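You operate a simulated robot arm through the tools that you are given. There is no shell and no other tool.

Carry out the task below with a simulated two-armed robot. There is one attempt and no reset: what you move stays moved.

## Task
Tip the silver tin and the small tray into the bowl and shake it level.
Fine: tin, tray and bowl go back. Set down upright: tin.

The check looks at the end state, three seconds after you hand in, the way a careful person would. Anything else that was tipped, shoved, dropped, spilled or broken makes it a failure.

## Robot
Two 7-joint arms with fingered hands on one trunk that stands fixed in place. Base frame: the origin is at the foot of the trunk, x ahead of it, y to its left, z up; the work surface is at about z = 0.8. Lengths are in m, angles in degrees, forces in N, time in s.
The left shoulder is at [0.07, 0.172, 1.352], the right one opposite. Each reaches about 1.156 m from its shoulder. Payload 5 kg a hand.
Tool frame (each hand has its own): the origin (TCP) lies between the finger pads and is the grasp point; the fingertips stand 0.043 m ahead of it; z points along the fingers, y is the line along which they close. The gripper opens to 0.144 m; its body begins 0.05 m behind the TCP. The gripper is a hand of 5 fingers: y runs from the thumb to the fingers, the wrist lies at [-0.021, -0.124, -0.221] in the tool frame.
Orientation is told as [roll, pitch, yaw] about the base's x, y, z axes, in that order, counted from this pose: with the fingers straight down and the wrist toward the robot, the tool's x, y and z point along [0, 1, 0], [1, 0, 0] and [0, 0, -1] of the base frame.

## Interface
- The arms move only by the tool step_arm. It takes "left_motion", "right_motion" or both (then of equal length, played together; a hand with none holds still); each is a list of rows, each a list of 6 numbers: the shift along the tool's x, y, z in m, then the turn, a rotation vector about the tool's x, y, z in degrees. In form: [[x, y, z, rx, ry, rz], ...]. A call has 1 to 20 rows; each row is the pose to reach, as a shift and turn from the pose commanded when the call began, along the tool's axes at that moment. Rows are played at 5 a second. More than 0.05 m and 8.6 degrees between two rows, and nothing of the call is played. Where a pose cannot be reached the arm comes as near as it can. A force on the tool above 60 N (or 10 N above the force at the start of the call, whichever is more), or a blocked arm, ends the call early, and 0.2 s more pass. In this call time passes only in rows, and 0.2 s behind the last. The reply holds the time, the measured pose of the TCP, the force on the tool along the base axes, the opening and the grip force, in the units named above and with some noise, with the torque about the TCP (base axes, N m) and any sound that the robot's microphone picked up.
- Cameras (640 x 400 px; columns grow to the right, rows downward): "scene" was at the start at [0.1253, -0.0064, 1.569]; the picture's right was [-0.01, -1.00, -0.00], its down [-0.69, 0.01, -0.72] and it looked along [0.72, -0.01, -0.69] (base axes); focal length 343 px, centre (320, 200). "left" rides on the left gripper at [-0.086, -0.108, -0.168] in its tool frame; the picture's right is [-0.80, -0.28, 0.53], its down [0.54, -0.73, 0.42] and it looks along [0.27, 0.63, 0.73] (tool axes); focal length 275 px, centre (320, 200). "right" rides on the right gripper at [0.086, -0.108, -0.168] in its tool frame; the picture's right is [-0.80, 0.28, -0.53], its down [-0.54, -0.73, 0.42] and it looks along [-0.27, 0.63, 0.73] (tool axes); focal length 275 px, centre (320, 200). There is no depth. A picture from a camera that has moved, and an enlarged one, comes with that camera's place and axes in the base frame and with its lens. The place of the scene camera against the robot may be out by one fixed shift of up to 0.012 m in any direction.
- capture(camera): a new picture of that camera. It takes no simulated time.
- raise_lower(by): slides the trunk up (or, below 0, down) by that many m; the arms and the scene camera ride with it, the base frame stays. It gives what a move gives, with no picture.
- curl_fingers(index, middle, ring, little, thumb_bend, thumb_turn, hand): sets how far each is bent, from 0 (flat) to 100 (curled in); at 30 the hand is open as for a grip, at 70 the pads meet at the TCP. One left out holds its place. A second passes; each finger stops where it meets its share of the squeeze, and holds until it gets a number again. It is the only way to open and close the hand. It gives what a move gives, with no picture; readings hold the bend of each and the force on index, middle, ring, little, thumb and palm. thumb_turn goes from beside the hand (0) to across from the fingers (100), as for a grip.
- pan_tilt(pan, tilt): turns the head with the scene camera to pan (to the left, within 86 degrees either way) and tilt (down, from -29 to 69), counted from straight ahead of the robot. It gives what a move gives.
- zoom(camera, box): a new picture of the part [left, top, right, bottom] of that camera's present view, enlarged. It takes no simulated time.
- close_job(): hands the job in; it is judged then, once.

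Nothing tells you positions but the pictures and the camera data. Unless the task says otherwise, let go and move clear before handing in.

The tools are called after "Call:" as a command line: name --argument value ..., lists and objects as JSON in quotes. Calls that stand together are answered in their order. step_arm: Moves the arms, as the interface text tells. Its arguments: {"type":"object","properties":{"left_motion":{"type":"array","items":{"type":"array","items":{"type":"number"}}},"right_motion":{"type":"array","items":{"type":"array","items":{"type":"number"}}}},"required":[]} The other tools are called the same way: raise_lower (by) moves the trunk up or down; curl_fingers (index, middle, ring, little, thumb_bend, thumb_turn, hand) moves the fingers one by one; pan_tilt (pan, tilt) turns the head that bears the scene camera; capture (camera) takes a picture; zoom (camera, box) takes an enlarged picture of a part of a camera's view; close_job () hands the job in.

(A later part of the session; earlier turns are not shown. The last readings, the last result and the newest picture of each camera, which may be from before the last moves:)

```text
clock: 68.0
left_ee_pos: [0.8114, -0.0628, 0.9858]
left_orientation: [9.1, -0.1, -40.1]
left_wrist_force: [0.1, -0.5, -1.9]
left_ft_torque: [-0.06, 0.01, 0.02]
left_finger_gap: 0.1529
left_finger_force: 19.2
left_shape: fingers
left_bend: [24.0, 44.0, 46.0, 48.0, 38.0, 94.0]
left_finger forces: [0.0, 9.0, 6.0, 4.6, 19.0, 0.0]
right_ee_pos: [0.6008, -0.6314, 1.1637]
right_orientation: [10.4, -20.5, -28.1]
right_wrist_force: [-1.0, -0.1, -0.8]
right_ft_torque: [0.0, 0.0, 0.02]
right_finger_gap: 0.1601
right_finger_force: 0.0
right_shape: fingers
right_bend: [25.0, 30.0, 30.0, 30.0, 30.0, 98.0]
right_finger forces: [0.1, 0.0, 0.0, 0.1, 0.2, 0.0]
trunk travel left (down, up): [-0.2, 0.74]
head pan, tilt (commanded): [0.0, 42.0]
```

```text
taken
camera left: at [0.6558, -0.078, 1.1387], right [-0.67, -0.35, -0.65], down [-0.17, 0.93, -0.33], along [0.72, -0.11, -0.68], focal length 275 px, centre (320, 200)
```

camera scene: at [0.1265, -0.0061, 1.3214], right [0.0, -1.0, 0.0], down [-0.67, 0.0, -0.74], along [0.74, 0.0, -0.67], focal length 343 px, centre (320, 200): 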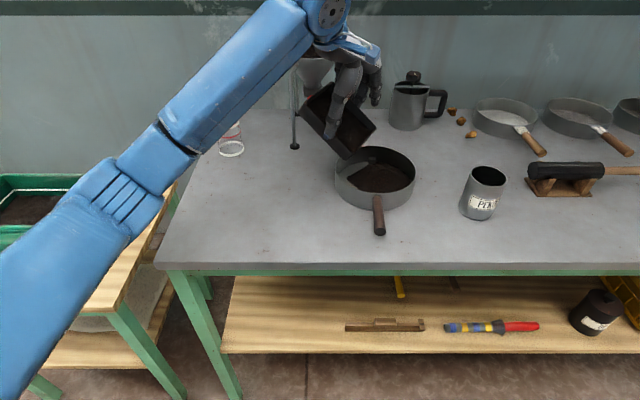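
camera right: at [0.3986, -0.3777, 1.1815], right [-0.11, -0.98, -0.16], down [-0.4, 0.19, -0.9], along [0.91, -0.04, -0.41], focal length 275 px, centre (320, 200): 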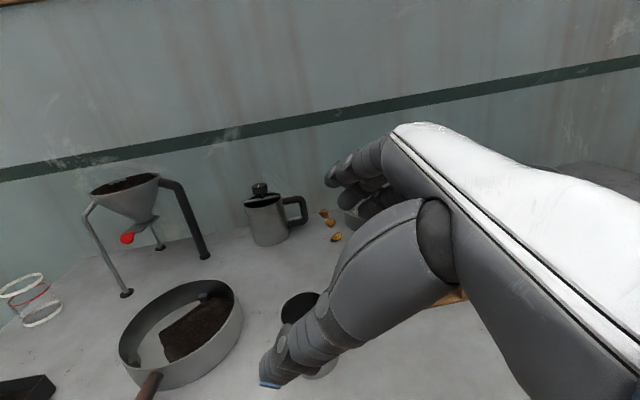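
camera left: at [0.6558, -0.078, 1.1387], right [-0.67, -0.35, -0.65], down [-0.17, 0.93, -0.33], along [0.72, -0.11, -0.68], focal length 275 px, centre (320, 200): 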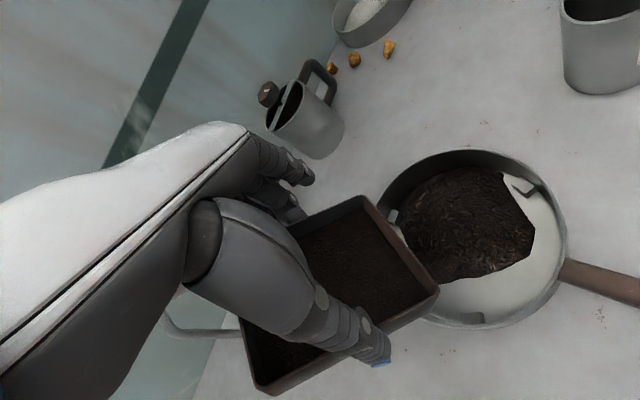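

No leaf has moved yet, and the lip is over the bowl; I shift about 1 cm along the lip to centre it over the bowl and tilt on to about 50 degrees.

Call:
step_arm --left_motion '[[-0.0053, 0.0155, 0.0049, 0, 3.5, 0], [-0.0105, 0.0155, 0.0078, 0, 7, 0], [-0.0157, 0.0156, 0.0104, 0, 10.5, 0], [-0.0208, 0.0156, 0.0126, 0, 14, 0]]'

Call:
capture --camera "left"

Call:
zoom --camera "scene" --box '[280, 60, 440, 220]'

```text
clock: 69.0
left_ee_pos: [0.8139, -0.0864, 0.9718]
left_orientation: [23.1, 0.0, -40.0]
left_wrist_force: [0.3, 0.3, -1.7]
left_ft_torque: [-0.01, 0.0, -0.01]
left_finger_gap: 0.1532
left_finger_force: 18.6
left_shape: fingers
left_bend: [24.0, 44.0, 46.0, 48.0, 39.0, 94.0]
left_finger forces: [0.0, 8.9, 6.0, 4.5, 19.1, 0.1]
right_ee_pos: [0.5999, -0.632, 1.1636]
right_orientation: [10.3, -20.5, -28.1]
right_wrist_force: [0.5, -0.6, -0.2]
right_ft_torque: [0.03, -0.03, 0.03]
right_finger_gap: 0.1599
right_finger_force: 0.1
right_shape: fingers
right_bend: [25.0, 30.0, 30.0, 30.0, 30.0, 98.0]
right_finger forces: [0.1, 0.0, 0.1, 0.0, 0.0, 0.0]
trunk travel left (down, up): [-0.2, 0.74]
head pan, tilt (commanded): [0.0, 42.0]
```

```text
taken
camera left: at [0.6354, -0.1265, 1.0919], right [-0.55, -0.22, -0.8], down [-0.13, 0.98, -0.18], along [0.82, 0.01, -0.57], focal length 275 px, centre (320, 200)
```

left: 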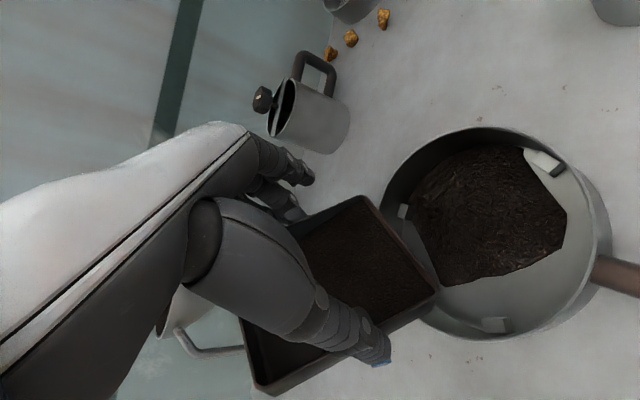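

```text
2.50 times, centred on (360, 140) of scene
camera zoom: at [0.1265, -0.0059, 1.3214], right [0.0, -1.0, 0.0], down [-0.67, 0.0, -0.74], along [0.74, 0.0, -0.67], focal length 858 px, centre (220, 350)
```

zoom: 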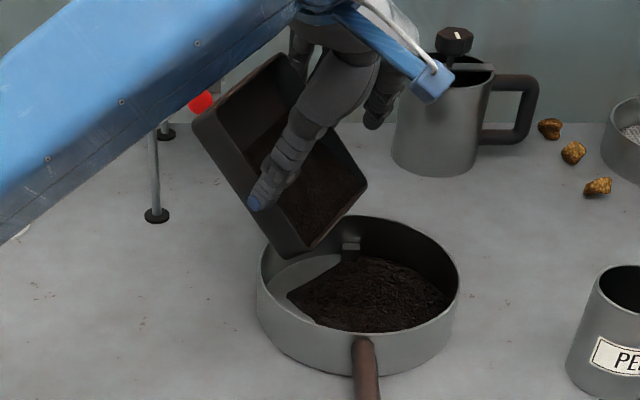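

The leaf is creeping towards the lip, which is well inside the bowl's outline. I continue in small steps to about 70 degrees.

Call:
step_arm --left_motion '[[-0.0038, 0, -0.0011, 0, 2.5, 0], [-0.0076, 0, -0.0022, 0, 5, 0], [-0.0114, 0, -0.0033, 0, 7.5, 0], [-0.0152, 0, -0.0044, 0, 10, 0], [-0.019, 0, -0.0055, 0, 12.5, 0], [-0.0228, 0, -0.0066, 0, 15, 0]]'

Call:
capture --camera "left"

Call:
zoom --camera "scene" --box '[280, 60, 440, 220]'

```text
clock: 70.4
left_ee_pos: [0.7977, -0.1055, 0.9685]
left_orientation: [38.3, 0.0, -39.9]
left_wrist_force: [0.0, -0.4, -1.4]
left_ft_torque: [-0.05, 0.05, 0.01]
left_finger_gap: 0.1533
left_finger_force: 19.2
left_shape: fingers
left_bend: [24.0, 44.0, 46.0, 48.0, 39.0, 94.0]
left_finger forces: [0.0, 8.9, 6.0, 4.3, 19.0, 0.1]
right_ee_pos: [0.5995, -0.6331, 1.1634]
right_orientation: [10.5, -20.6, -28.1]
right_wrist_force: [-0.2, -0.8, -0.3]
right_ft_torque: [0.02, -0.01, 0.02]
right_finger_gap: 0.1602
right_finger_force: 0.1
right_shape: fingers
right_bend: [25.0, 30.0, 30.0, 30.0, 30.0, 98.0]
right_finger forces: [0.1, 0.0, 0.0, 0.1, 0.1, 0.0]
trunk travel left (down, up): [-0.2, 0.74]
head pan, tilt (commanded): [0.0, 42.0]
```

```text
taken
camera left: at [0.6037, -0.1658, 1.0471], right [-0.41, -0.04, -0.91], down [-0.11, 0.99, 0.0], along [0.91, 0.1, -0.41], focal length 275 px, centre (320, 200)
```

left: 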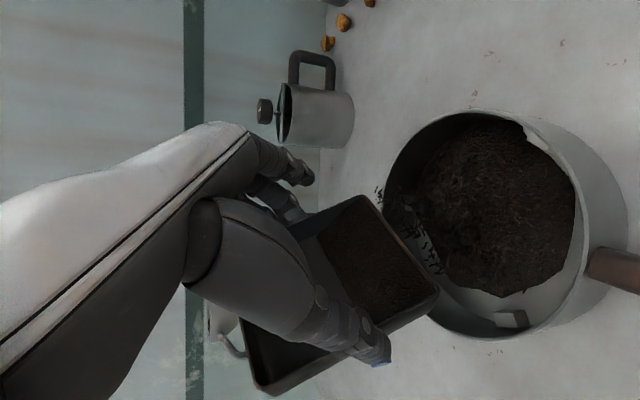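

```text
2.50 times, centred on (360, 140) of scene
camera zoom: at [0.1265, -0.0059, 1.3214], right [0.0, -1.0, 0.0], down [-0.67, 0.0, -0.74], along [0.74, 0.0, -0.67], focal length 858 px, centre (220, 350)
```

zoom: 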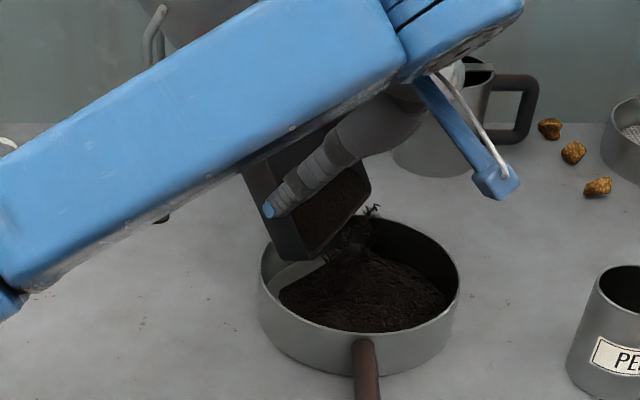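

Leaf is pouring over the lip into the bowl. I keep tilting at the same slow rate while following with the lip.

Call:
step_arm --left_motion '[[-0.0023, 0, -0.0018, 0, 2, 0], [-0.0046, 0, -0.0036, 0, 4, 0], [-0.007, 0, -0.0055, 0, 6, 0], [-0.0094, 0, -0.0074, 0, 8, 0], [-0.0117, 0, -0.0092, 0, 10, 0], [-0.014, 0, -0.011, 0, 12, 0], [-0.0164, 0, -0.0129, 0, 14.5, 0]]'

Call:
capture --camera "left"

Call:
zoom --camera "scene" --box '[280, 60, 440, 220]'

```text
clock: 72.0
left_ee_pos: [0.7826, -0.1199, 0.9692]
left_orientation: [52.5, 0.1, -40.0]
left_wrist_force: [-0.4, 0.4, -0.6]
left_ft_torque: [-0.06, 0.03, 0.01]
left_finger_gap: 0.153
left_finger_force: 19.5
left_shape: fingers
left_bend: [24.0, 44.0, 46.0, 48.0, 39.0, 94.0]
left_finger forces: [0.0, 9.0, 5.9, 4.4, 19.0, 0.0]
right_ee_pos: [0.5993, -0.6322, 1.1637]
right_orientation: [10.4, -20.6, -28.1]
right_wrist_force: [-0.6, -0.1, -0.6]
right_ft_torque: [0.0, -0.05, -0.01]
right_finger_gap: 0.1601
right_finger_force: 0.0
right_shape: fingers
right_bend: [25.0, 30.0, 30.0, 30.0, 30.0, 98.0]
right_finger forces: [0.1, 0.0, 0.1, 0.0, 0.1, 0.0]
trunk travel left (down, up): [-0.2, 0.74]
head pan, tilt (commanded): [0.0, 42.0]
```

```text
taken
camera left: at [0.5794, -0.192, 1.002], right [-0.26, 0.14, -0.96], down [-0.13, 0.98, 0.17], along [0.96, 0.17, -0.23], focal length 275 px, centre (320, 200)
```

left: 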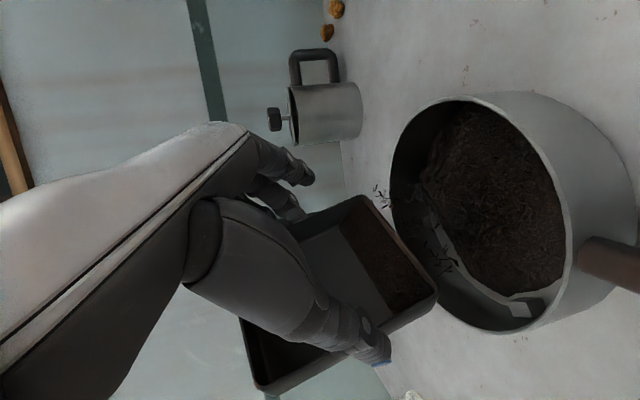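

```text
2.50 times, centred on (360, 140) of scene
camera zoom: at [0.1265, -0.0059, 1.3214], right [0.0, -1.0, 0.0], down [-0.67, 0.0, -0.74], along [0.74, 0.0, -0.67], focal length 858 px, centre (220, 350)
```

zoom: 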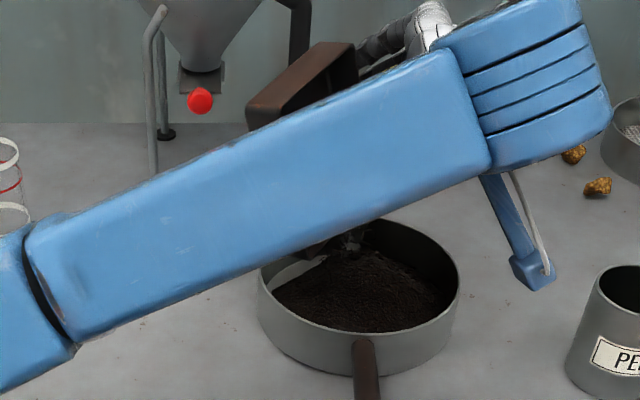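

Call:
zoom --camera "left" --box '[300, 100, 480, 340]'

Call:
zoom --camera "scene" --box '[330, 130, 410, 200]'

```text
1.67 times, centred on (390, 220) of left
camera zoom: at [0.5794, -0.192, 1.002], right [-0.26, 0.14, -0.96], down [-0.13, 0.98, 0.17], along [0.96, 0.17, -0.23], focal length 459 px, centre (203, 167)
```

zoom: 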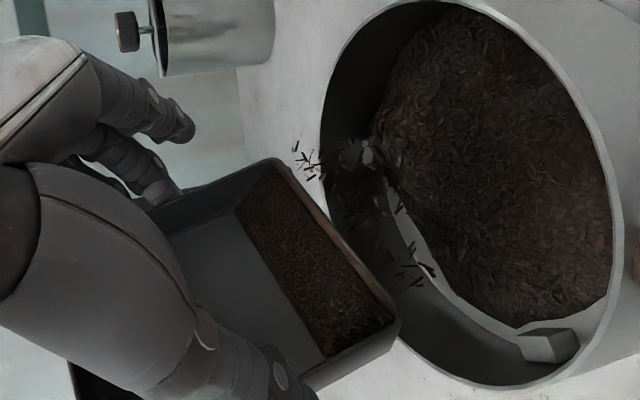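

```text
5.71 times, centred on (370, 165) of scene
camera zoom: at [0.1265, -0.0059, 1.3214], right [0.0, -1.0, 0.0], down [-0.67, 0.0, -0.74], along [0.74, 0.0, -0.67], focal length 1960 px, centre (34, 400)
```

zoom: 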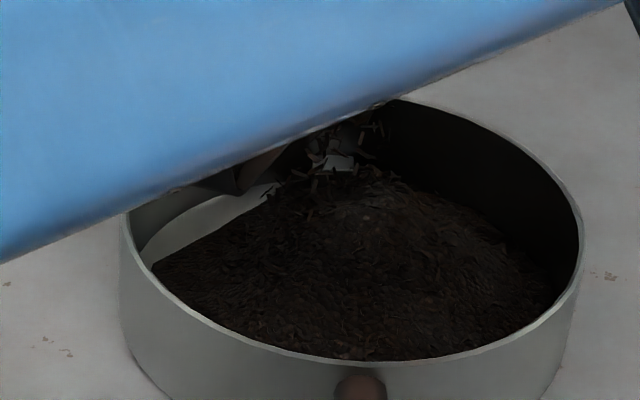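

Everything falls inside the bowl and the bench stays clean; roughly half the tray is left. I go on slowly to about 94 degrees.

Call:
step_arm --left_motion '[[-0.0017, 0.0002, -0.0022, 0, 2, 0], [-0.0035, 0.0005, -0.0045, 0, 4, 0], [-0.0052, 0.0007, -0.0067, 0, 6, 0], [-0.0069, 0.001, -0.0089, 0, 8, 0], [-0.0087, 0.0012, -0.0111, 0, 10, 0], [-0.0104, 0.0015, -0.0134, 0, 12, 0], [-0.0121, 0.0017, -0.0156, 0, 14.5, 0]]'

Call:
capture --camera "left"

Call:
capture --camera "scene"

```text
clock: 73.6
left_ee_pos: [0.7724, -0.139, 0.9685]
left_orientation: [67.1, 0.0, -40.0]
left_wrist_force: [0.3, 0.4, -1.3]
left_ft_torque: [-0.06, 0.01, 0.01]
left_finger_gap: 0.1531
left_finger_force: 19.0
left_shape: fingers
left_bend: [24.0, 44.0, 46.0, 48.0, 39.0, 94.0]
left_finger forces: [0.0, 8.9, 5.9, 4.5, 19.0, 0.0]
right_ee_pos: [0.5999, -0.6323, 1.1638]
right_orientation: [10.4, -20.6, -28.2]
right_wrist_force: [0.1, 0.1, -0.2]
right_ft_torque: [0.02, 0.0, 0.0]
right_finger_gap: 0.1601
right_finger_force: 0.1
right_shape: fingers
right_bend: [25.0, 30.0, 30.0, 30.0, 30.0, 98.0]
right_finger forces: [0.0, 0.0, 0.0, 0.0, 0.0, 0.0]
trunk travel left (down, up): [-0.2, 0.74]
head pan, tilt (commanded): [0.0, 42.0]
```

```text
taken
camera left: at [0.5669, -0.2108, 0.9546], right [-0.1, 0.32, -0.94], down [-0.17, 0.93, 0.34], along [0.98, 0.19, -0.04], focal length 275 px, centre (320, 200)
```

left: 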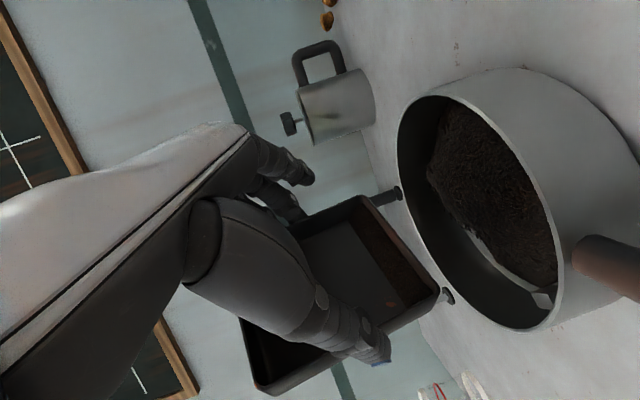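

```text
taken
camera scene: at [0.1265, -0.0059, 1.3214], right [0.0, -1.0, 0.0], down [-0.67, 0.0, -0.74], along [0.74, 0.0, -0.67], focal length 343 px, centre (320, 200)
```

scene: 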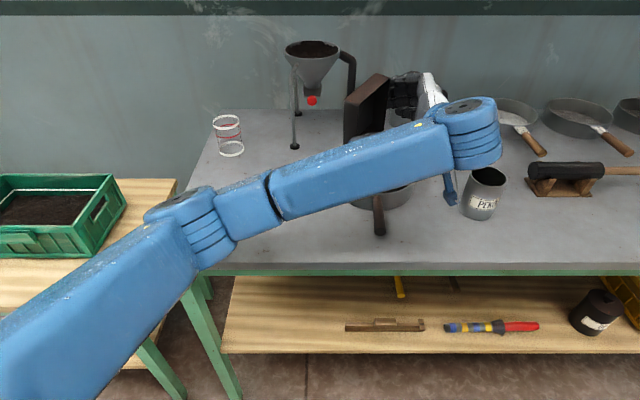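

Call:
step_arm --left_motion '[[-0.0009, -0.0003, -0.0021, 0, 2, 0], [-0.0018, -0.0007, -0.0042, 0, 4, 0], [-0.0027, -0.001, -0.0063, 0, 6, 0], [-0.0036, -0.0014, -0.0085, 0, 8, 0], [-0.0045, -0.0017, -0.0106, 0, 10, 0], [-0.0054, -0.002, -0.0127, 0, 12, 0], [-0.0063, -0.0024, -0.0148, 0, 14, 0], [-0.0072, -0.0027, -0.0169, 0, 16, 0]]'

Call:
capture --camera "left"

Call:
zoom --camera "left" --box '[240, 160, 460, 390]'

Call:
capture --camera "scene"

```text
clock: 75.4
left_ee_pos: [0.7576, -0.1486, 0.9682]
left_orientation: [83.0, 0.2, -40.0]
left_wrist_force: [-0.3, 0.0, -0.3]
left_ft_torque: [-0.02, 0.06, -0.02]
left_finger_gap: 0.1529
left_finger_force: 19.0
left_shape: fingers
left_bend: [24.0, 44.0, 46.0, 48.0, 39.0, 94.0]
left_finger forces: [0.0, 8.9, 5.8, 4.4, 19.0, 0.0]
right_ee_pos: [0.6001, -0.6322, 1.1637]
right_orientation: [10.4, -20.6, -28.1]
right_wrist_force: [-0.6, 0.2, 0.0]
right_ft_torque: [-0.01, 0.0, 0.0]
right_finger_gap: 0.1602
right_finger_force: 0.1
right_shape: fingers
right_bend: [25.0, 30.0, 30.0, 30.0, 30.0, 98.0]
right_finger forces: [0.0, 0.0, 0.0, 0.0, 0.1, 0.1]
trunk travel left (down, up): [-0.2, 0.74]
head pan, tilt (commanded): [0.0, 42.0]
```

```text
taken
camera left: at [0.5597, -0.2143, 0.9024], right [0.06, 0.52, -0.85], down [-0.24, 0.84, 0.49], along [0.97, 0.18, 0.18], focal length 275 px, centre (320, 200)
```

left: 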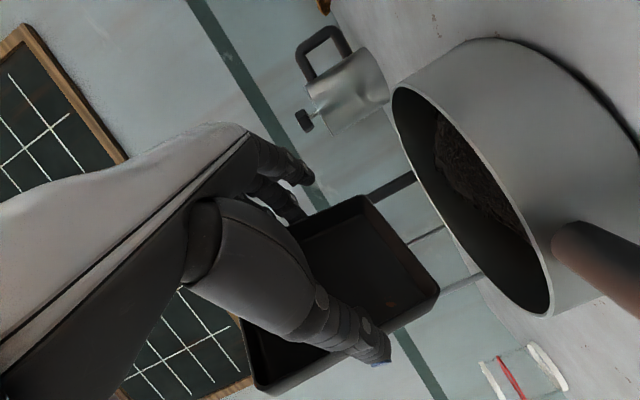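

```text
1.74 times, centred on (350, 275) of left
camera zoom: at [0.5597, -0.2143, 0.9024], right [0.06, 0.52, -0.85], down [-0.24, 0.84, 0.49], along [0.97, 0.18, 0.18], focal length 479 px, centre (268, 70)
```

zoom: 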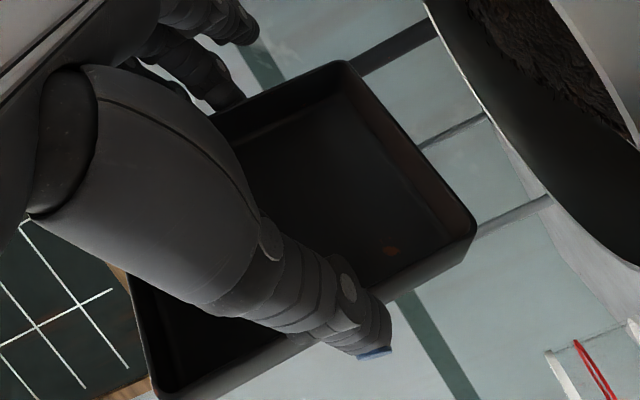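

```text
taken
camera scene: at [0.1265, -0.0058, 1.3214], right [0.0, -1.0, 0.0], down [-0.67, 0.0, -0.74], along [0.74, 0.0, -0.67], focal length 343 px, centre (320, 200)
```

scene: 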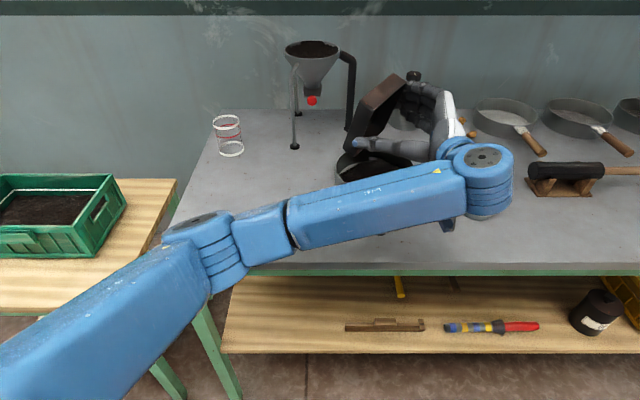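

The tray looks empty at 110 degrees. I tilt it 10 degrees further to shed any last bits, then check it.

Call:
step_arm --left_motion '[[-0.0003, 0.0006, -0.003, 0, 2.5, 0], [-0.0007, 0.0012, -0.006, 0, 5, 0], [-0.001, 0.0018, -0.009, 0, 7.5, 0], [-0.0014, 0.0024, -0.0117, 0, 10, 0], [-0.0014, 0.0024, -0.0117, 0, 10, 0]]'

Call:
zoom --camera "left" --box '[240, 160, 460, 390]'

Call:
capture --camera "scene"

```text
clock: 76.6
left_ee_pos: [0.7519, -0.1594, 0.9669]
left_orientation: [93.0, 0.0, -40.0]
left_wrist_force: [-0.1, 0.7, -0.6]
left_ft_torque: [-0.02, 0.04, -0.01]
left_finger_gap: 0.153
left_finger_force: 19.4
left_shape: fingers
left_bend: [24.0, 44.0, 46.0, 48.0, 39.0, 94.0]
left_finger forces: [0.0, 9.0, 5.9, 4.4, 19.0, 0.0]
right_ee_pos: [0.6, -0.6319, 1.1641]
right_orientation: [10.4, -20.6, -28.1]
right_wrist_force: [-0.5, -0.2, -0.5]
right_ft_torque: [-0.01, -0.01, -0.01]
right_finger_gap: 0.1602
right_finger_force: 0.2
right_shape: fingers
right_bend: [25.0, 30.0, 30.0, 30.0, 30.0, 98.0]
right_finger forces: [0.0, 0.1, 0.0, 0.0, 0.0, 0.1]
trunk travel left (down, up): [-0.2, 0.74]
head pan, tilt (commanded): [0.0, 42.0]
```

```text
1.74 times, centred on (350, 275) of left
camera zoom: at [0.5631, -0.2143, 0.8732], right [0.15, 0.62, -0.77], down [-0.3, 0.77, 0.56], along [0.94, 0.15, 0.31], focal length 479 px, centre (268, 70)
```

zoom: 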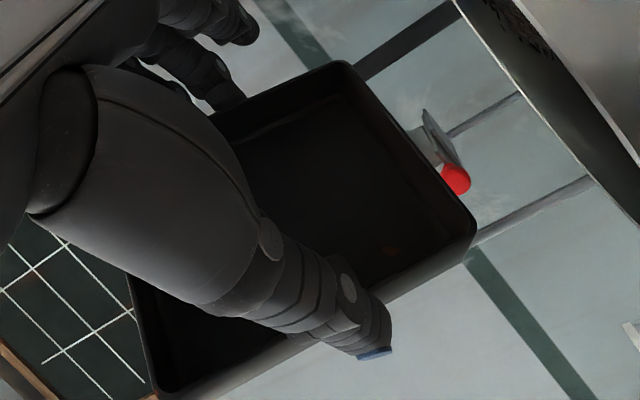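

```text
taken
camera scene: at [0.1264, -0.0056, 1.3214], right [0.0, -1.0, 0.0], down [-0.67, 0.0, -0.74], along [0.74, 0.0, -0.67], focal length 343 px, centre (320, 200)
```

scene: 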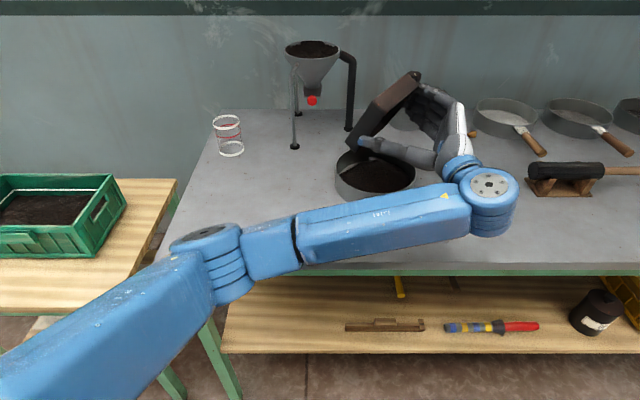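

The tray is empty. I tilt it back to level along the same path.

Call:
step_arm --left_motion '[[0.0005, 0, 0.0087, 0, -7.5, 0], [0.0009, 0, 0.0174, 0, -15, 0], [0.0014, 0, 0.0261, 0, -22.5, 0], [0.0021, 0, 0.0362, 0, -30, 0], [0.0031, 0, 0.0469, 0, -37.5, 0], [0.004, 0, 0.0576, 0, -45, 0], [0.0054, 0, 0.0684, 0, -52.5, 0], [0.0078, 0, 0.0794, 0, -60, 0], [0.0103, 0, 0.0903, 0, -67.5, 0], [0.0127, 0, 0.1012, 0, -75, 0], [0.0156, -0.0039, 0.1029, 0, -82.5, 0], [0.0186, -0.0078, 0.1047, 0, -90, 0], [0.0215, -0.0117, 0.1064, 0, -97.5, 0], [0.0238, -0.0143, 0.1068, 0, -105, 0], [0.0256, -0.0161, 0.1064, 0, -112.5, 0], [0.0275, -0.018, 0.106, 0, -120, 0]]'

Call:
capture --camera "scene"

Call:
zoom --camera "scene" --box '[280, 60, 440, 220]'

Call:
capture --camera "left"

```text
clock: 80.0
left_ee_pos: [0.8061, -0.0684, 1.0008]
left_orientation: [-27.0, 0.0, -40.0]
left_wrist_force: [0.1, 1.0, -1.3]
left_ft_torque: [0.02, 0.02, -0.01]
left_finger_gap: 0.1529
left_finger_force: 18.8
left_shape: fingers
left_bend: [24.0, 44.0, 46.0, 48.0, 39.0, 94.0]
left_finger forces: [0.0, 8.8, 5.9, 4.4, 18.6, 0.1]
right_ee_pos: [0.5997, -0.6323, 1.1639]
right_orientation: [10.5, -20.5, -28.1]
right_wrist_force: [-0.4, 0.6, -0.7]
right_ft_torque: [-0.03, 0.01, 0.02]
right_finger_gap: 0.1601
right_finger_force: 0.0
right_shape: fingers
right_bend: [25.0, 30.0, 30.0, 30.0, 30.0, 98.0]
right_finger forces: [0.1, 0.0, 0.1, 0.0, 0.0, 0.0]
trunk travel left (down, up): [-0.2, 0.74]
head pan, tilt (commanded): [0.0, 42.0]
```

```text
taken
camera scene: at [0.1269, -0.0053, 1.3214], right [0.0, -1.0, 0.0], down [-0.67, 0.0, -0.74], along [0.74, 0.0, -0.67], focal length 343 px, centre (320, 200)
```

scene: 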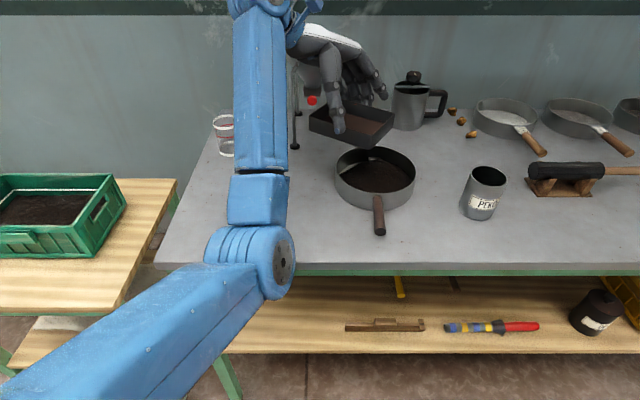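

```text
2.50 times, centred on (360, 140) of scene
camera zoom: at [0.1269, -0.0053, 1.3214], right [0.0, -1.0, 0.0], down [-0.67, 0.0, -0.74], along [0.74, 0.0, -0.67], focal length 858 px, centre (220, 350)
```

zoom: 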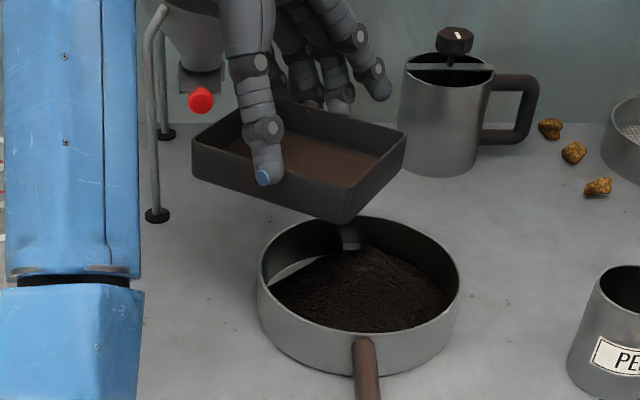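

```text
taken
camera left: at [0.7213, 0.0023, 1.1898], right [-0.83, -0.55, -0.11], down [-0.37, 0.69, -0.62], along [0.42, -0.48, -0.77], focal length 275 px, centre (320, 200)
```

left: 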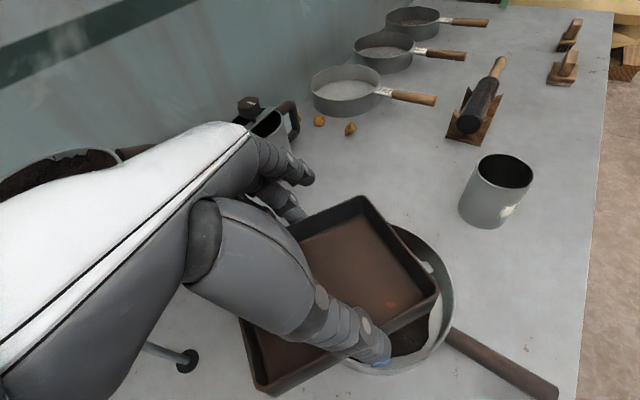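

Both loads are in the bowl, mounded in the middle with none on the bench, and the tray floor shows bare. I carry the tray back, turning it so it returns to its original angle.

Call:
step_arm --left_motion '[[0.0135, -0.0333, 0.0012, -1.9, 0, -3.76], [0.0269, -0.0667, 0.0023, -3.8, 0, -7.5], [0.0404, -0.1, 0.0035, -5.7, 0, -11.3], [0.0538, -0.1333, 0.0046, -7.7, 0, -15.0], [0.0673, -0.1667, 0.0058, -9.6, 0, -18.8], [0.0807, -0.2, 0.0069, -11.5, 0, -22.5], [0.0942, -0.2333, 0.0081, -13.4, 0, -26.3]]'

Call:
capture --camera "scene"

Call:
capture --camera "left"

Call:
zoom --camera "scene" --box '[190, 150, 310, 250]'

```text
clock: 81.6
left_ee_pos: [0.6802, 0.1424, 0.9534]
left_orientation: [-27.0, 0.1, -10.6]
left_wrist_force: [-0.9, 0.5, -1.2]
left_ft_torque: [0.03, -0.03, 0.03]
left_finger_gap: 0.1529
left_finger_force: 18.7
left_shape: fingers
left_bend: [24.0, 44.0, 46.0, 48.0, 39.0, 94.0]
left_finger forces: [0.1, 8.9, 5.8, 4.2, 18.5, 0.0]
right_ee_pos: [0.5988, -0.6299, 1.166]
right_orientation: [10.4, -20.6, -28.0]
right_wrist_force: [-0.6, 0.6, -0.2]
right_ft_torque: [-0.04, -0.01, -0.02]
right_finger_gap: 0.1602
right_finger_force: 0.0
right_shape: fingers
right_bend: [25.0, 30.0, 30.0, 30.0, 30.0, 98.0]
right_finger forces: [0.0, 0.0, 0.1, 0.0, 0.0, 0.0]
trunk travel left (down, up): [-0.2, 0.74]
head pan, tilt (commanded): [0.0, 42.0]
```

```text
taken
camera scene: at [0.1259, -0.0044, 1.3216], right [0.0, -1.0, 0.0], down [-0.67, 0.0, -0.74], along [0.74, 0.0, -0.67], focal length 343 px, centre (320, 200)
```

scene: 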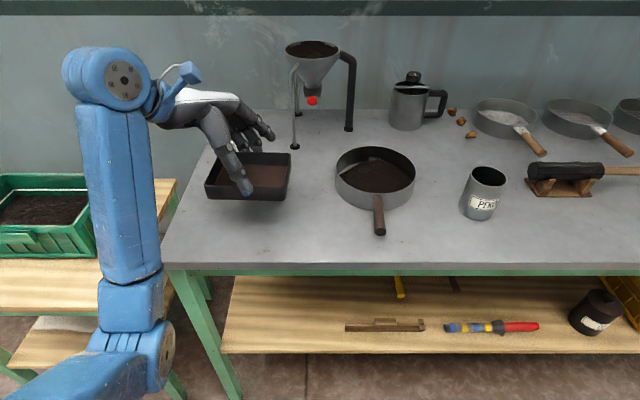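

```text
taken
camera left: at [0.5718, 0.1624, 1.142], right [-0.45, -0.88, -0.11], down [-0.66, 0.42, -0.62], along [0.6, -0.21, -0.77], focal length 275 px, centre (320, 200)
```

left: 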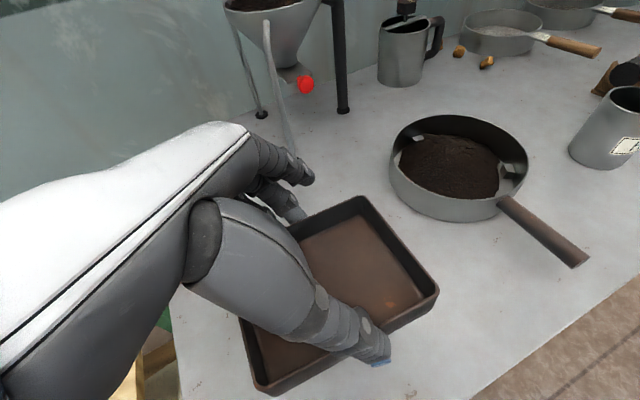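

```text
4.00 times, centred on (250, 200) of scene
camera zoom: at [0.1259, -0.0044, 1.3216], right [0.0, -1.0, 0.0], down [-0.67, 0.0, -0.74], along [0.74, 0.0, -0.67], focal length 1372 px, centre (600, 200)
```

zoom: 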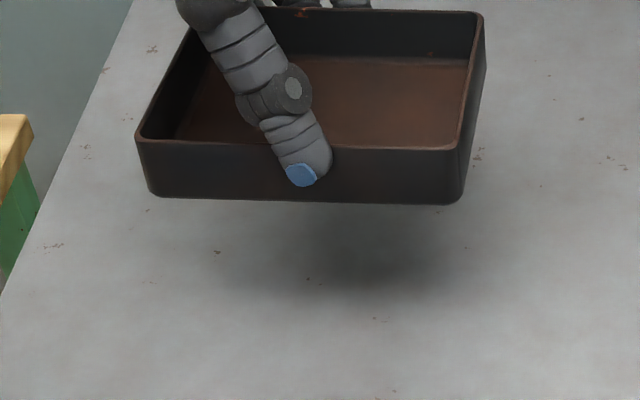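

The tray hangs level above its old place, and both tables are clear of the elbow. I lower it to just above the bench and compare with the first picture.

Call:
step_arm --left_motion '[[0.01, 0, 0.0196, 0, 0, 0], [0.02, 0, 0.0392, 0, 0, 0], [0.03, 0, 0.0588, 0, 0, 0], [0.0363, 0, 0.0713, 0, 0, 0]]'

Call:
zoom --camera "scene" --box '[190, 170, 310, 250]'

Call:
capture --camera "left"

```text
clock: 82.6
left_ee_pos: [0.6813, 0.1435, 0.8703]
left_orientation: [-27.0, 0.0, -10.5]
left_wrist_force: [0.1, -0.8, -0.4]
left_ft_torque: [-0.03, -0.03, 0.01]
left_finger_gap: 0.1531
left_finger_force: 18.8
left_shape: fingers
left_bend: [24.0, 44.0, 46.0, 48.0, 39.0, 94.0]
left_finger forces: [0.0, 8.8, 5.9, 4.3, 18.4, 0.1]
right_ee_pos: [0.5995, -0.632, 1.1646]
right_orientation: [10.3, -20.6, -28.1]
right_wrist_force: [0.2, -0.4, -0.7]
right_ft_torque: [0.01, -0.01, -0.02]
right_finger_gap: 0.1604
right_finger_force: 0.0
right_shape: fingers
right_bend: [25.0, 30.0, 30.0, 30.0, 30.0, 98.0]
right_finger forces: [0.0, 0.0, 0.0, 0.1, 0.0, 0.0]
trunk travel left (down, up): [-0.2, 0.74]
head pan, tilt (commanded): [0.0, 42.0]
```

```text
5.00 times, centred on (250, 210) of scene
camera zoom: at [0.1264, -0.0053, 1.3215], right [0.0, -1.0, 0.0], down [-0.67, 0.0, -0.74], along [0.74, 0.0, -0.67], focal length 1715 px, centre (670, 150)
```

zoom: 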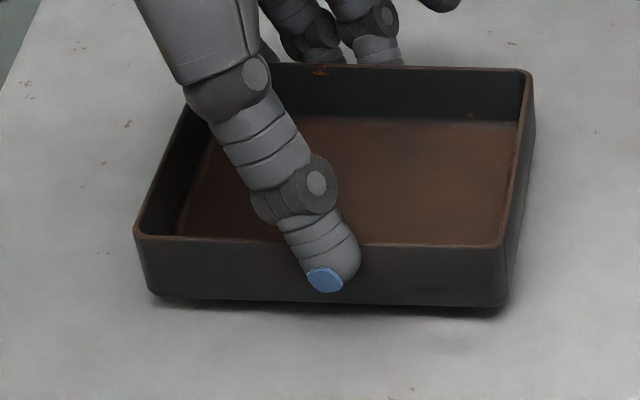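

```text
taken
camera left: at [0.5727, 0.1629, 1.0586], right [-0.45, -0.88, -0.11], down [-0.66, 0.42, -0.62], along [0.6, -0.21, -0.77], focal length 275 px, centre (320, 200)
```

left: 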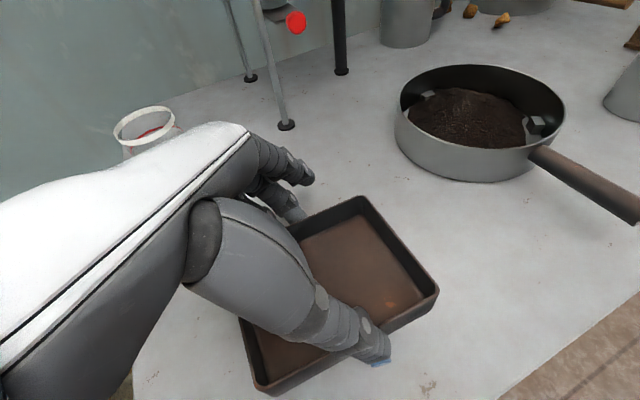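

The tray is about 6 mm right, 3 mm far, and pitched roughly 2.5 degrees with its near edge up. I correct all of that just above the bench.

Call:
step_arm --left_motion '[[0.0026, -0.002, -0.0008, -1.1, 0, 0.55], [0.0053, -0.004, -0.0016, -2.2, 0, 1.1]]'

Call:
zoom --camera "scene" --box '[190, 170, 310, 250]'

```text
clock: 83.2
left_ee_pos: [0.6763, 0.1494, 0.8693]
left_orientation: [-27.1, -2.5, -10.6]
left_wrist_force: [0.1, -0.6, -0.2]
left_ft_torque: [-0.05, -0.01, -0.01]
left_finger_gap: 0.1529
left_finger_force: 18.9
left_shape: fingers
left_bend: [24.0, 44.0, 46.0, 48.0, 39.0, 94.0]
left_finger forces: [0.0, 8.8, 5.9, 4.2, 18.4, 0.0]
right_ee_pos: [0.5992, -0.632, 1.1644]
right_orientation: [10.3, -20.6, -28.2]
right_wrist_force: [-0.3, 0.4, 0.8]
right_ft_torque: [-0.02, 0.0, 0.01]
right_finger_gap: 0.1601
right_finger_force: 0.0
right_shape: fingers
right_bend: [25.0, 30.0, 30.0, 30.0, 30.0, 98.0]
right_finger forces: [0.0, 0.0, 0.0, 0.0, 0.0, 0.1]
trunk travel left (down, up): [-0.2, 0.74]
head pan, tilt (commanded): [0.0, 42.0]
```

```text
5.00 times, centred on (250, 210) of scene
camera zoom: at [0.1264, -0.0055, 1.3215], right [0.0, -1.0, 0.0], down [-0.67, 0.0, -0.74], along [0.74, 0.0, -0.67], focal length 1715 px, centre (670, 150)
```

zoom: 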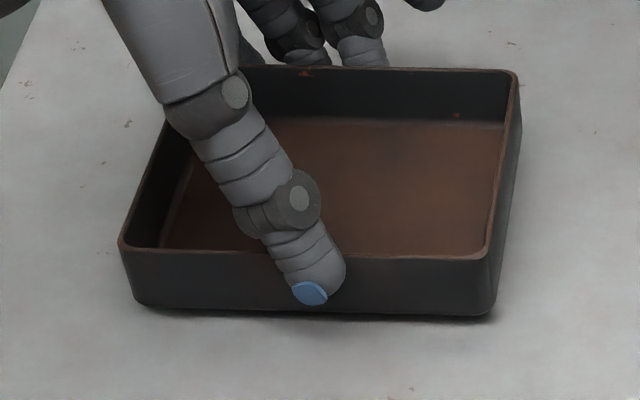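

Position and angle now match. I lower the last few millimetres with force checks.

Call:
step_arm --left_motion '[[0.0007, 0, 0.0013, 0, 0, 0], [0.0014, -0.0001, 0.0027, 0, 0, 0], [0.0018, -0.0002, 0.0036, 0, 0, 0]]'

Call:
step_arm --left_motion '[[0.0004, 0, 0.0009, 0, 0, 0]]'

Call:
zoom --camera "scene" --box '[190, 170, 310, 250]'

```text
clock: 84.0
left_ee_pos: [0.6752, 0.1497, 0.8658]
left_orientation: [-27.1, -2.5, -10.5]
left_wrist_force: [0.6, 0.3, -0.7]
left_ft_torque: [0.0, -0.01, -0.01]
left_finger_gap: 0.1528
left_finger_force: 18.5
left_shape: fingers
left_bend: [24.0, 44.0, 46.0, 48.0, 39.0, 94.0]
left_finger forces: [0.1, 8.7, 5.9, 4.1, 18.4, 0.0]
right_ee_pos: [0.5994, -0.6324, 1.1637]
right_orientation: [10.3, -20.7, -28.0]
right_wrist_force: [0.3, 0.6, -0.8]
right_ft_torque: [-0.02, -0.03, 0.05]
right_finger_gap: 0.1602
right_finger_force: 0.1
right_shape: fingers
right_bend: [25.0, 30.0, 30.0, 30.0, 30.0, 98.0]
right_finger forces: [0.0, 0.0, 0.0, 0.1, 0.1, 0.1]
trunk travel left (down, up): [-0.2, 0.74]
head pan, tilt (commanded): [0.0, 42.0]
```

```text
clock: 84.4
left_ee_pos: [0.6764, 0.1502, 0.8651]
left_orientation: [-27.0, -2.4, -10.5]
left_wrist_force: [0.0, 0.7, -1.4]
left_ft_torque: [-0.02, 0.01, 0.02]
left_finger_gap: 0.1529
left_finger_force: 18.4
left_shape: fingers
left_bend: [24.0, 44.0, 46.0, 48.0, 39.0, 94.0]
left_finger forces: [0.0, 8.8, 5.9, 4.2, 18.5, 0.1]
right_ee_pos: [0.6, -0.6323, 1.1639]
right_orientation: [10.5, -20.6, -28.1]
right_wrist_force: [0.6, -0.1, -0.2]
right_ft_torque: [0.01, 0.02, -0.03]
right_finger_gap: 0.16
right_finger_force: 0.0
right_shape: fingers
right_bend: [25.0, 30.0, 30.0, 30.0, 30.0, 98.0]
right_finger forces: [0.0, 0.1, 0.0, 0.1, 0.0, 0.0]
trunk travel left (down, up): [-0.2, 0.74]
head pan, tilt (commanded): [0.0, 42.0]
```

```text
5.00 times, centred on (250, 210) of scene
camera zoom: at [0.1264, -0.0053, 1.3214], right [0.0, -1.0, 0.0], down [-0.67, 0.0, -0.74], along [0.74, 0.0, -0.67], focal length 1715 px, centre (670, 150)
```

zoom: 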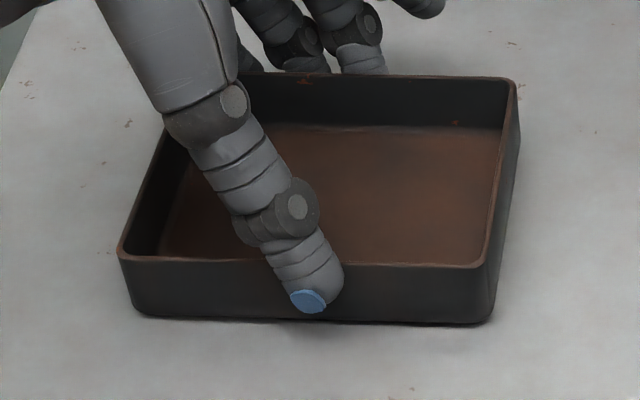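

Call:
step_arm --left_motion '[[0.0004, 0, 0.0009, 0, 0, 0]]'

Call:
step_arm --left_motion '[[0.0004, 0, 0.0009, 0, 0, 0]]'

```text
clock: 84.8
left_ee_pos: [0.6756, 0.1491, 0.8651]
left_orientation: [-27.0, -2.5, -10.4]
left_wrist_force: [0.4, 0.3, -1.2]
left_ft_torque: [-0.03, -0.01, 0.01]
left_finger_gap: 0.1531
left_finger_force: 18.8
left_shape: fingers
left_bend: [24.0, 44.0, 46.0, 48.0, 39.0, 94.0]
left_finger forces: [0.0, 8.8, 5.9, 4.1, 18.3, 0.1]
right_ee_pos: [0.5998, -0.6328, 1.1642]
right_orientation: [10.4, -20.6, -28.1]
right_wrist_force: [0.4, -1.1, 0.5]
right_ft_torque: [-0.02, 0.03, -0.01]
right_finger_gap: 0.1602
right_finger_force: 0.1
right_shape: fingers
right_bend: [25.0, 30.0, 30.0, 30.0, 30.0, 98.0]
right_finger forces: [0.0, 0.0, 0.0, 0.0, 0.0, 0.0]
trunk travel left (down, up): [-0.2, 0.74]
head pan, tilt (commanded): [0.0, 42.0]
```

```text
clock: 85.2
left_ee_pos: [0.6755, 0.1496, 0.864]
left_orientation: [-26.9, -2.5, -10.5]
left_wrist_force: [-0.6, 0.0, 0.2]
left_ft_torque: [0.06, -0.07, 0.01]
left_finger_gap: 0.153
left_finger_force: 18.7
left_shape: fingers
left_bend: [24.0, 44.0, 46.0, 48.0, 39.0, 94.0]
left_finger forces: [0.0, 8.7, 5.8, 4.3, 18.5, 0.1]
right_ee_pos: [0.5987, -0.6312, 1.1646]
right_orientation: [10.3, -20.5, -28.0]
right_wrist_force: [0.0, -0.3, 0.2]
right_ft_torque: [-0.02, -0.04, 0.01]
right_finger_gap: 0.1601
right_finger_force: 0.1
right_shape: fingers
right_bend: [25.0, 30.0, 30.0, 30.0, 30.0, 98.0]
right_finger forces: [0.0, 0.0, 0.0, 0.1, 0.0, 0.0]
trunk travel left (down, up): [-0.2, 0.74]
head pan, tilt (commanded): [0.0, 42.0]
```

Call:
step_arm --left_motion '[[0.0004, 0, 0.0009, 0, 0, 0]]'

Call:
zoom --camera "scene" --box '[190, 170, 310, 250]'

```text
clock: 85.6
left_ee_pos: [0.6762, 0.1503, 0.8635]
left_orientation: [-27.1, -2.5, -10.5]
left_wrist_force: [-0.6, 1.3, 3.0]
left_ft_torque: [0.11, -0.16, 0.08]
left_finger_gap: 0.1532
left_finger_force: 18.1
left_shape: fingers
left_bend: [24.0, 44.0, 46.0, 48.0, 39.0, 94.0]
left_finger forces: [0.1, 8.6, 5.7, 4.2, 18.9, 0.0]
right_ee_pos: [0.5993, -0.6315, 1.164]
right_orientation: [10.4, -20.5, -28.1]
right_wrist_force: [-0.8, 0.3, 0.2]
right_ft_torque: [-0.01, -0.01, -0.02]
right_finger_gap: 0.1602
right_finger_force: 0.0
right_shape: fingers
right_bend: [25.0, 30.0, 30.0, 30.0, 30.0, 98.0]
right_finger forces: [0.1, 0.0, 0.1, 0.0, 0.1, 0.0]
trunk travel left (down, up): [-0.2, 0.74]
head pan, tilt (commanded): [0.0, 42.0]
```

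```text
5.00 times, centred on (250, 210) of scene
camera zoom: at [0.126, -0.0053, 1.3216], right [0.0, -1.0, 0.0], down [-0.67, 0.0, -0.74], along [0.74, 0.0, -0.67], focal length 1715 px, centre (670, 150)
```

zoom: 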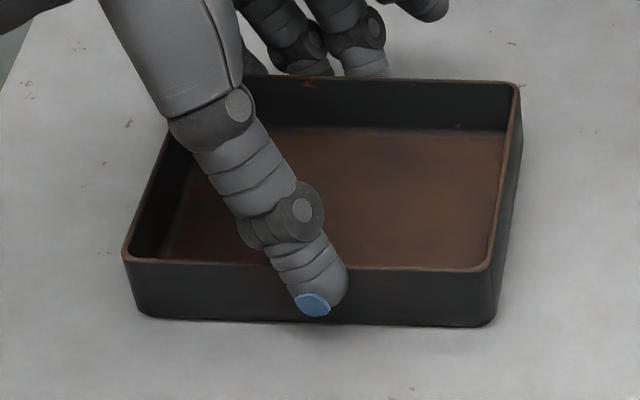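

The tray touches down in its original place. I release in small steps.

Call:
curl_fingers --hand "left" --middle 40 --ring 41 --little 42 --thumb_bend 36

Call:
curl_fingers --hand "left" --middle 34 --ring 34 --little 34 --thumb_bend 32

Call:
zoom --camera "scene" --box '[190, 170, 310, 250]'

```text
clock: 86.6
left_ee_pos: [0.6766, 0.1489, 0.8621]
left_orientation: [-26.9, -2.4, -10.5]
left_wrist_force: [0.1, 0.0, 1.6]
left_ft_torque: [0.0, 0.13, 0.01]
left_finger_gap: 0.1539
left_finger_force: 1.8
left_shape: fingers
left_bend: [24.0, 40.0, 41.0, 42.0, 35.0, 97.0]
left_finger forces: [0.1, 0.6, 0.2, 0.5, 1.5, 0.0]
right_ee_pos: [0.5995, -0.6326, 1.1643]
right_orientation: [10.4, -20.6, -28.1]
right_wrist_force: [-0.4, 0.2, -0.6]
right_ft_torque: [0.01, 0.0, -0.01]
right_finger_gap: 0.1602
right_finger_force: 0.0
right_shape: fingers
right_bend: [25.0, 30.0, 30.0, 30.0, 30.0, 98.0]
right_finger forces: [0.1, 0.1, 0.1, 0.0, 0.0, 0.0]
trunk travel left (down, up): [-0.2, 0.74]
head pan, tilt (commanded): [0.0, 42.0]
```

```text
clock: 87.6
left_ee_pos: [0.6777, 0.1496, 0.8614]
left_orientation: [-27.1, -2.5, -10.5]
left_wrist_force: [0.3, 0.6, -0.5]
left_ft_torque: [0.03, -0.02, 0.02]
left_finger_gap: 0.1587
left_finger_force: 0.0
left_shape: fingers
left_bend: [24.0, 34.0, 34.0, 34.0, 32.0, 97.0]
left_finger forces: [0.0, 0.1, 0.1, 0.1, 0.0, 0.1]
right_ee_pos: [0.5988, -0.6327, 1.1652]
right_orientation: [10.4, -20.6, -28.1]
right_wrist_force: [-0.5, 1.1, -0.1]
right_ft_torque: [0.0, -0.02, -0.03]
right_finger_gap: 0.1601
right_finger_force: 0.0
right_shape: fingers
right_bend: [25.0, 30.0, 30.0, 30.0, 30.0, 98.0]
right_finger forces: [0.0, 0.1, 0.0, 0.0, 0.0, 0.0]
trunk travel left (down, up): [-0.2, 0.74]
head pan, tilt (commanded): [0.0, 42.0]
```

```text
5.00 times, centred on (250, 210) of scene
camera zoom: at [0.1263, -0.0055, 1.3215], right [0.0, -1.0, 0.0], down [-0.67, 0.0, -0.74], along [0.74, 0.0, -0.67], focal length 1715 px, centre (670, 150)
```

zoom: 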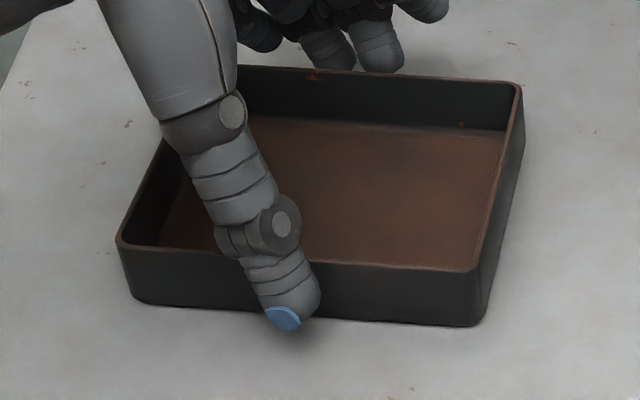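

The tray is down and free, within a few millimetres and about 3 degrees of its original pose. I open fully and withdraw the left hand up and back.

Call:
curl_fingers --hand "left" --index 20 --middle 24 --ring 26 --little 26 --thumb_bend 22

Call:
step_arm --left_motion '[[0, 0, -0.015, 0, 0, 0], [0, 0, -0.035, 0, 0, 0], [0, 0, -0.06, 0, 0, 0], [0, 0, -0.095, 0, 0, 0], [0, 0, -0.13, 0, 0, 0], [0, 0, -0.17, 0, 0, 0], [0.03, 0, -0.2, 0, 0, 0], [0.07, 0, -0.22, 0, 0, 0], [0.11, 0, -0.24, 0, 0, 0]]'

Call:
capture --camera "scene"

Call:
zoom --camera "scene" --box '[190, 170, 310, 250]'

Call:
zoom --camera "scene" --box '[320, 130, 440, 250]'

```text
clock: 88.6
left_ee_pos: [0.6766, 0.15, 0.8621]
left_orientation: [-27.0, -2.5, -10.5]
left_wrist_force: [-0.6, -0.3, 0.5]
left_ft_torque: [0.02, 0.02, -0.01]
left_finger_gap: 0.1796
left_finger_force: 0.1
left_shape: fingers
left_bend: [20.0, 24.0, 26.0, 26.0, 22.0, 97.0]
left_finger forces: [0.1, 0.0, 0.0, 0.1, 0.1, 0.1]
right_ee_pos: [0.5995, -0.6314, 1.1639]
right_orientation: [10.3, -20.6, -28.1]
right_wrist_force: [0.0, -0.3, 0.1]
right_ft_torque: [-0.01, 0.03, -0.03]
right_finger_gap: 0.1603
right_finger_force: 0.1
right_shape: fingers
right_bend: [25.0, 30.0, 30.0, 30.0, 30.0, 98.0]
right_finger forces: [0.1, 0.0, 0.0, 0.1, 0.0, 0.0]
trunk travel left (down, up): [-0.2, 0.74]
head pan, tilt (commanded): [0.0, 42.0]
```

```text
clock: 90.6
left_ee_pos: [0.7094, 0.3546, 1.0254]
left_orientation: [-27.1, -2.5, -10.6]
left_wrist_force: [0.1, -0.3, 0.0]
left_ft_torque: [-0.03, 0.01, -0.02]
left_finger_gap: 0.1791
left_finger_force: 0.0
left_shape: fingers
left_bend: [20.0, 24.0, 26.0, 26.0, 22.0, 98.0]
left_finger forces: [0.0, 0.1, 0.1, 0.0, 0.0, 0.0]
right_ee_pos: [0.5995, -0.6307, 1.1641]
right_orientation: [10.4, -20.6, -28.1]
right_wrist_force: [0.7, 0.5, 0.5]
right_ft_torque: [-0.06, 0.01, 0.01]
right_finger_gap: 0.1601
right_finger_force: 0.0
right_shape: fingers
right_bend: [25.0, 30.0, 30.0, 30.0, 30.0, 98.0]
right_finger forces: [0.0, 0.0, 0.0, 0.0, 0.0, 0.0]
trunk travel left (down, up): [-0.2, 0.74]
head pan, tilt (commanded): [0.0, 42.0]
```

```text
taken
camera scene: at [0.1263, -0.0042, 1.3215], right [0.0, -1.0, 0.0], down [-0.67, 0.0, -0.74], along [0.74, 0.0, -0.67], focal length 343 px, centre (320, 200)
```

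scene: 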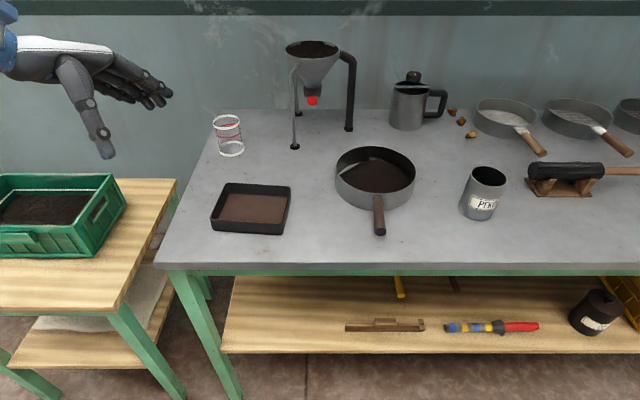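

```text
5.00 times, centred on (250, 210) of scene
camera zoom: at [0.1263, -0.0042, 1.3215], right [0.0, -1.0, 0.0], down [-0.67, 0.0, -0.74], along [0.74, 0.0, -0.67], focal length 1715 px, centre (670, 150)
```

zoom: 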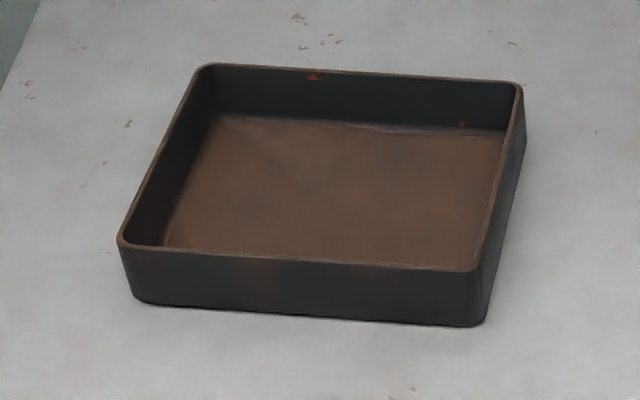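

```text
3.33 times, centred on (380, 190) of scene
camera zoom: at [0.1263, -0.0042, 1.3215], right [0.0, -1.0, 0.0], down [-0.67, 0.0, -0.74], along [0.74, 0.0, -0.67], focal length 1143 px, centre (120, 233)
```

zoom: 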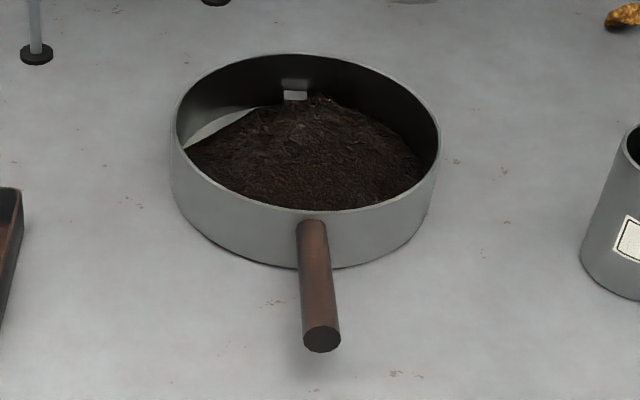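

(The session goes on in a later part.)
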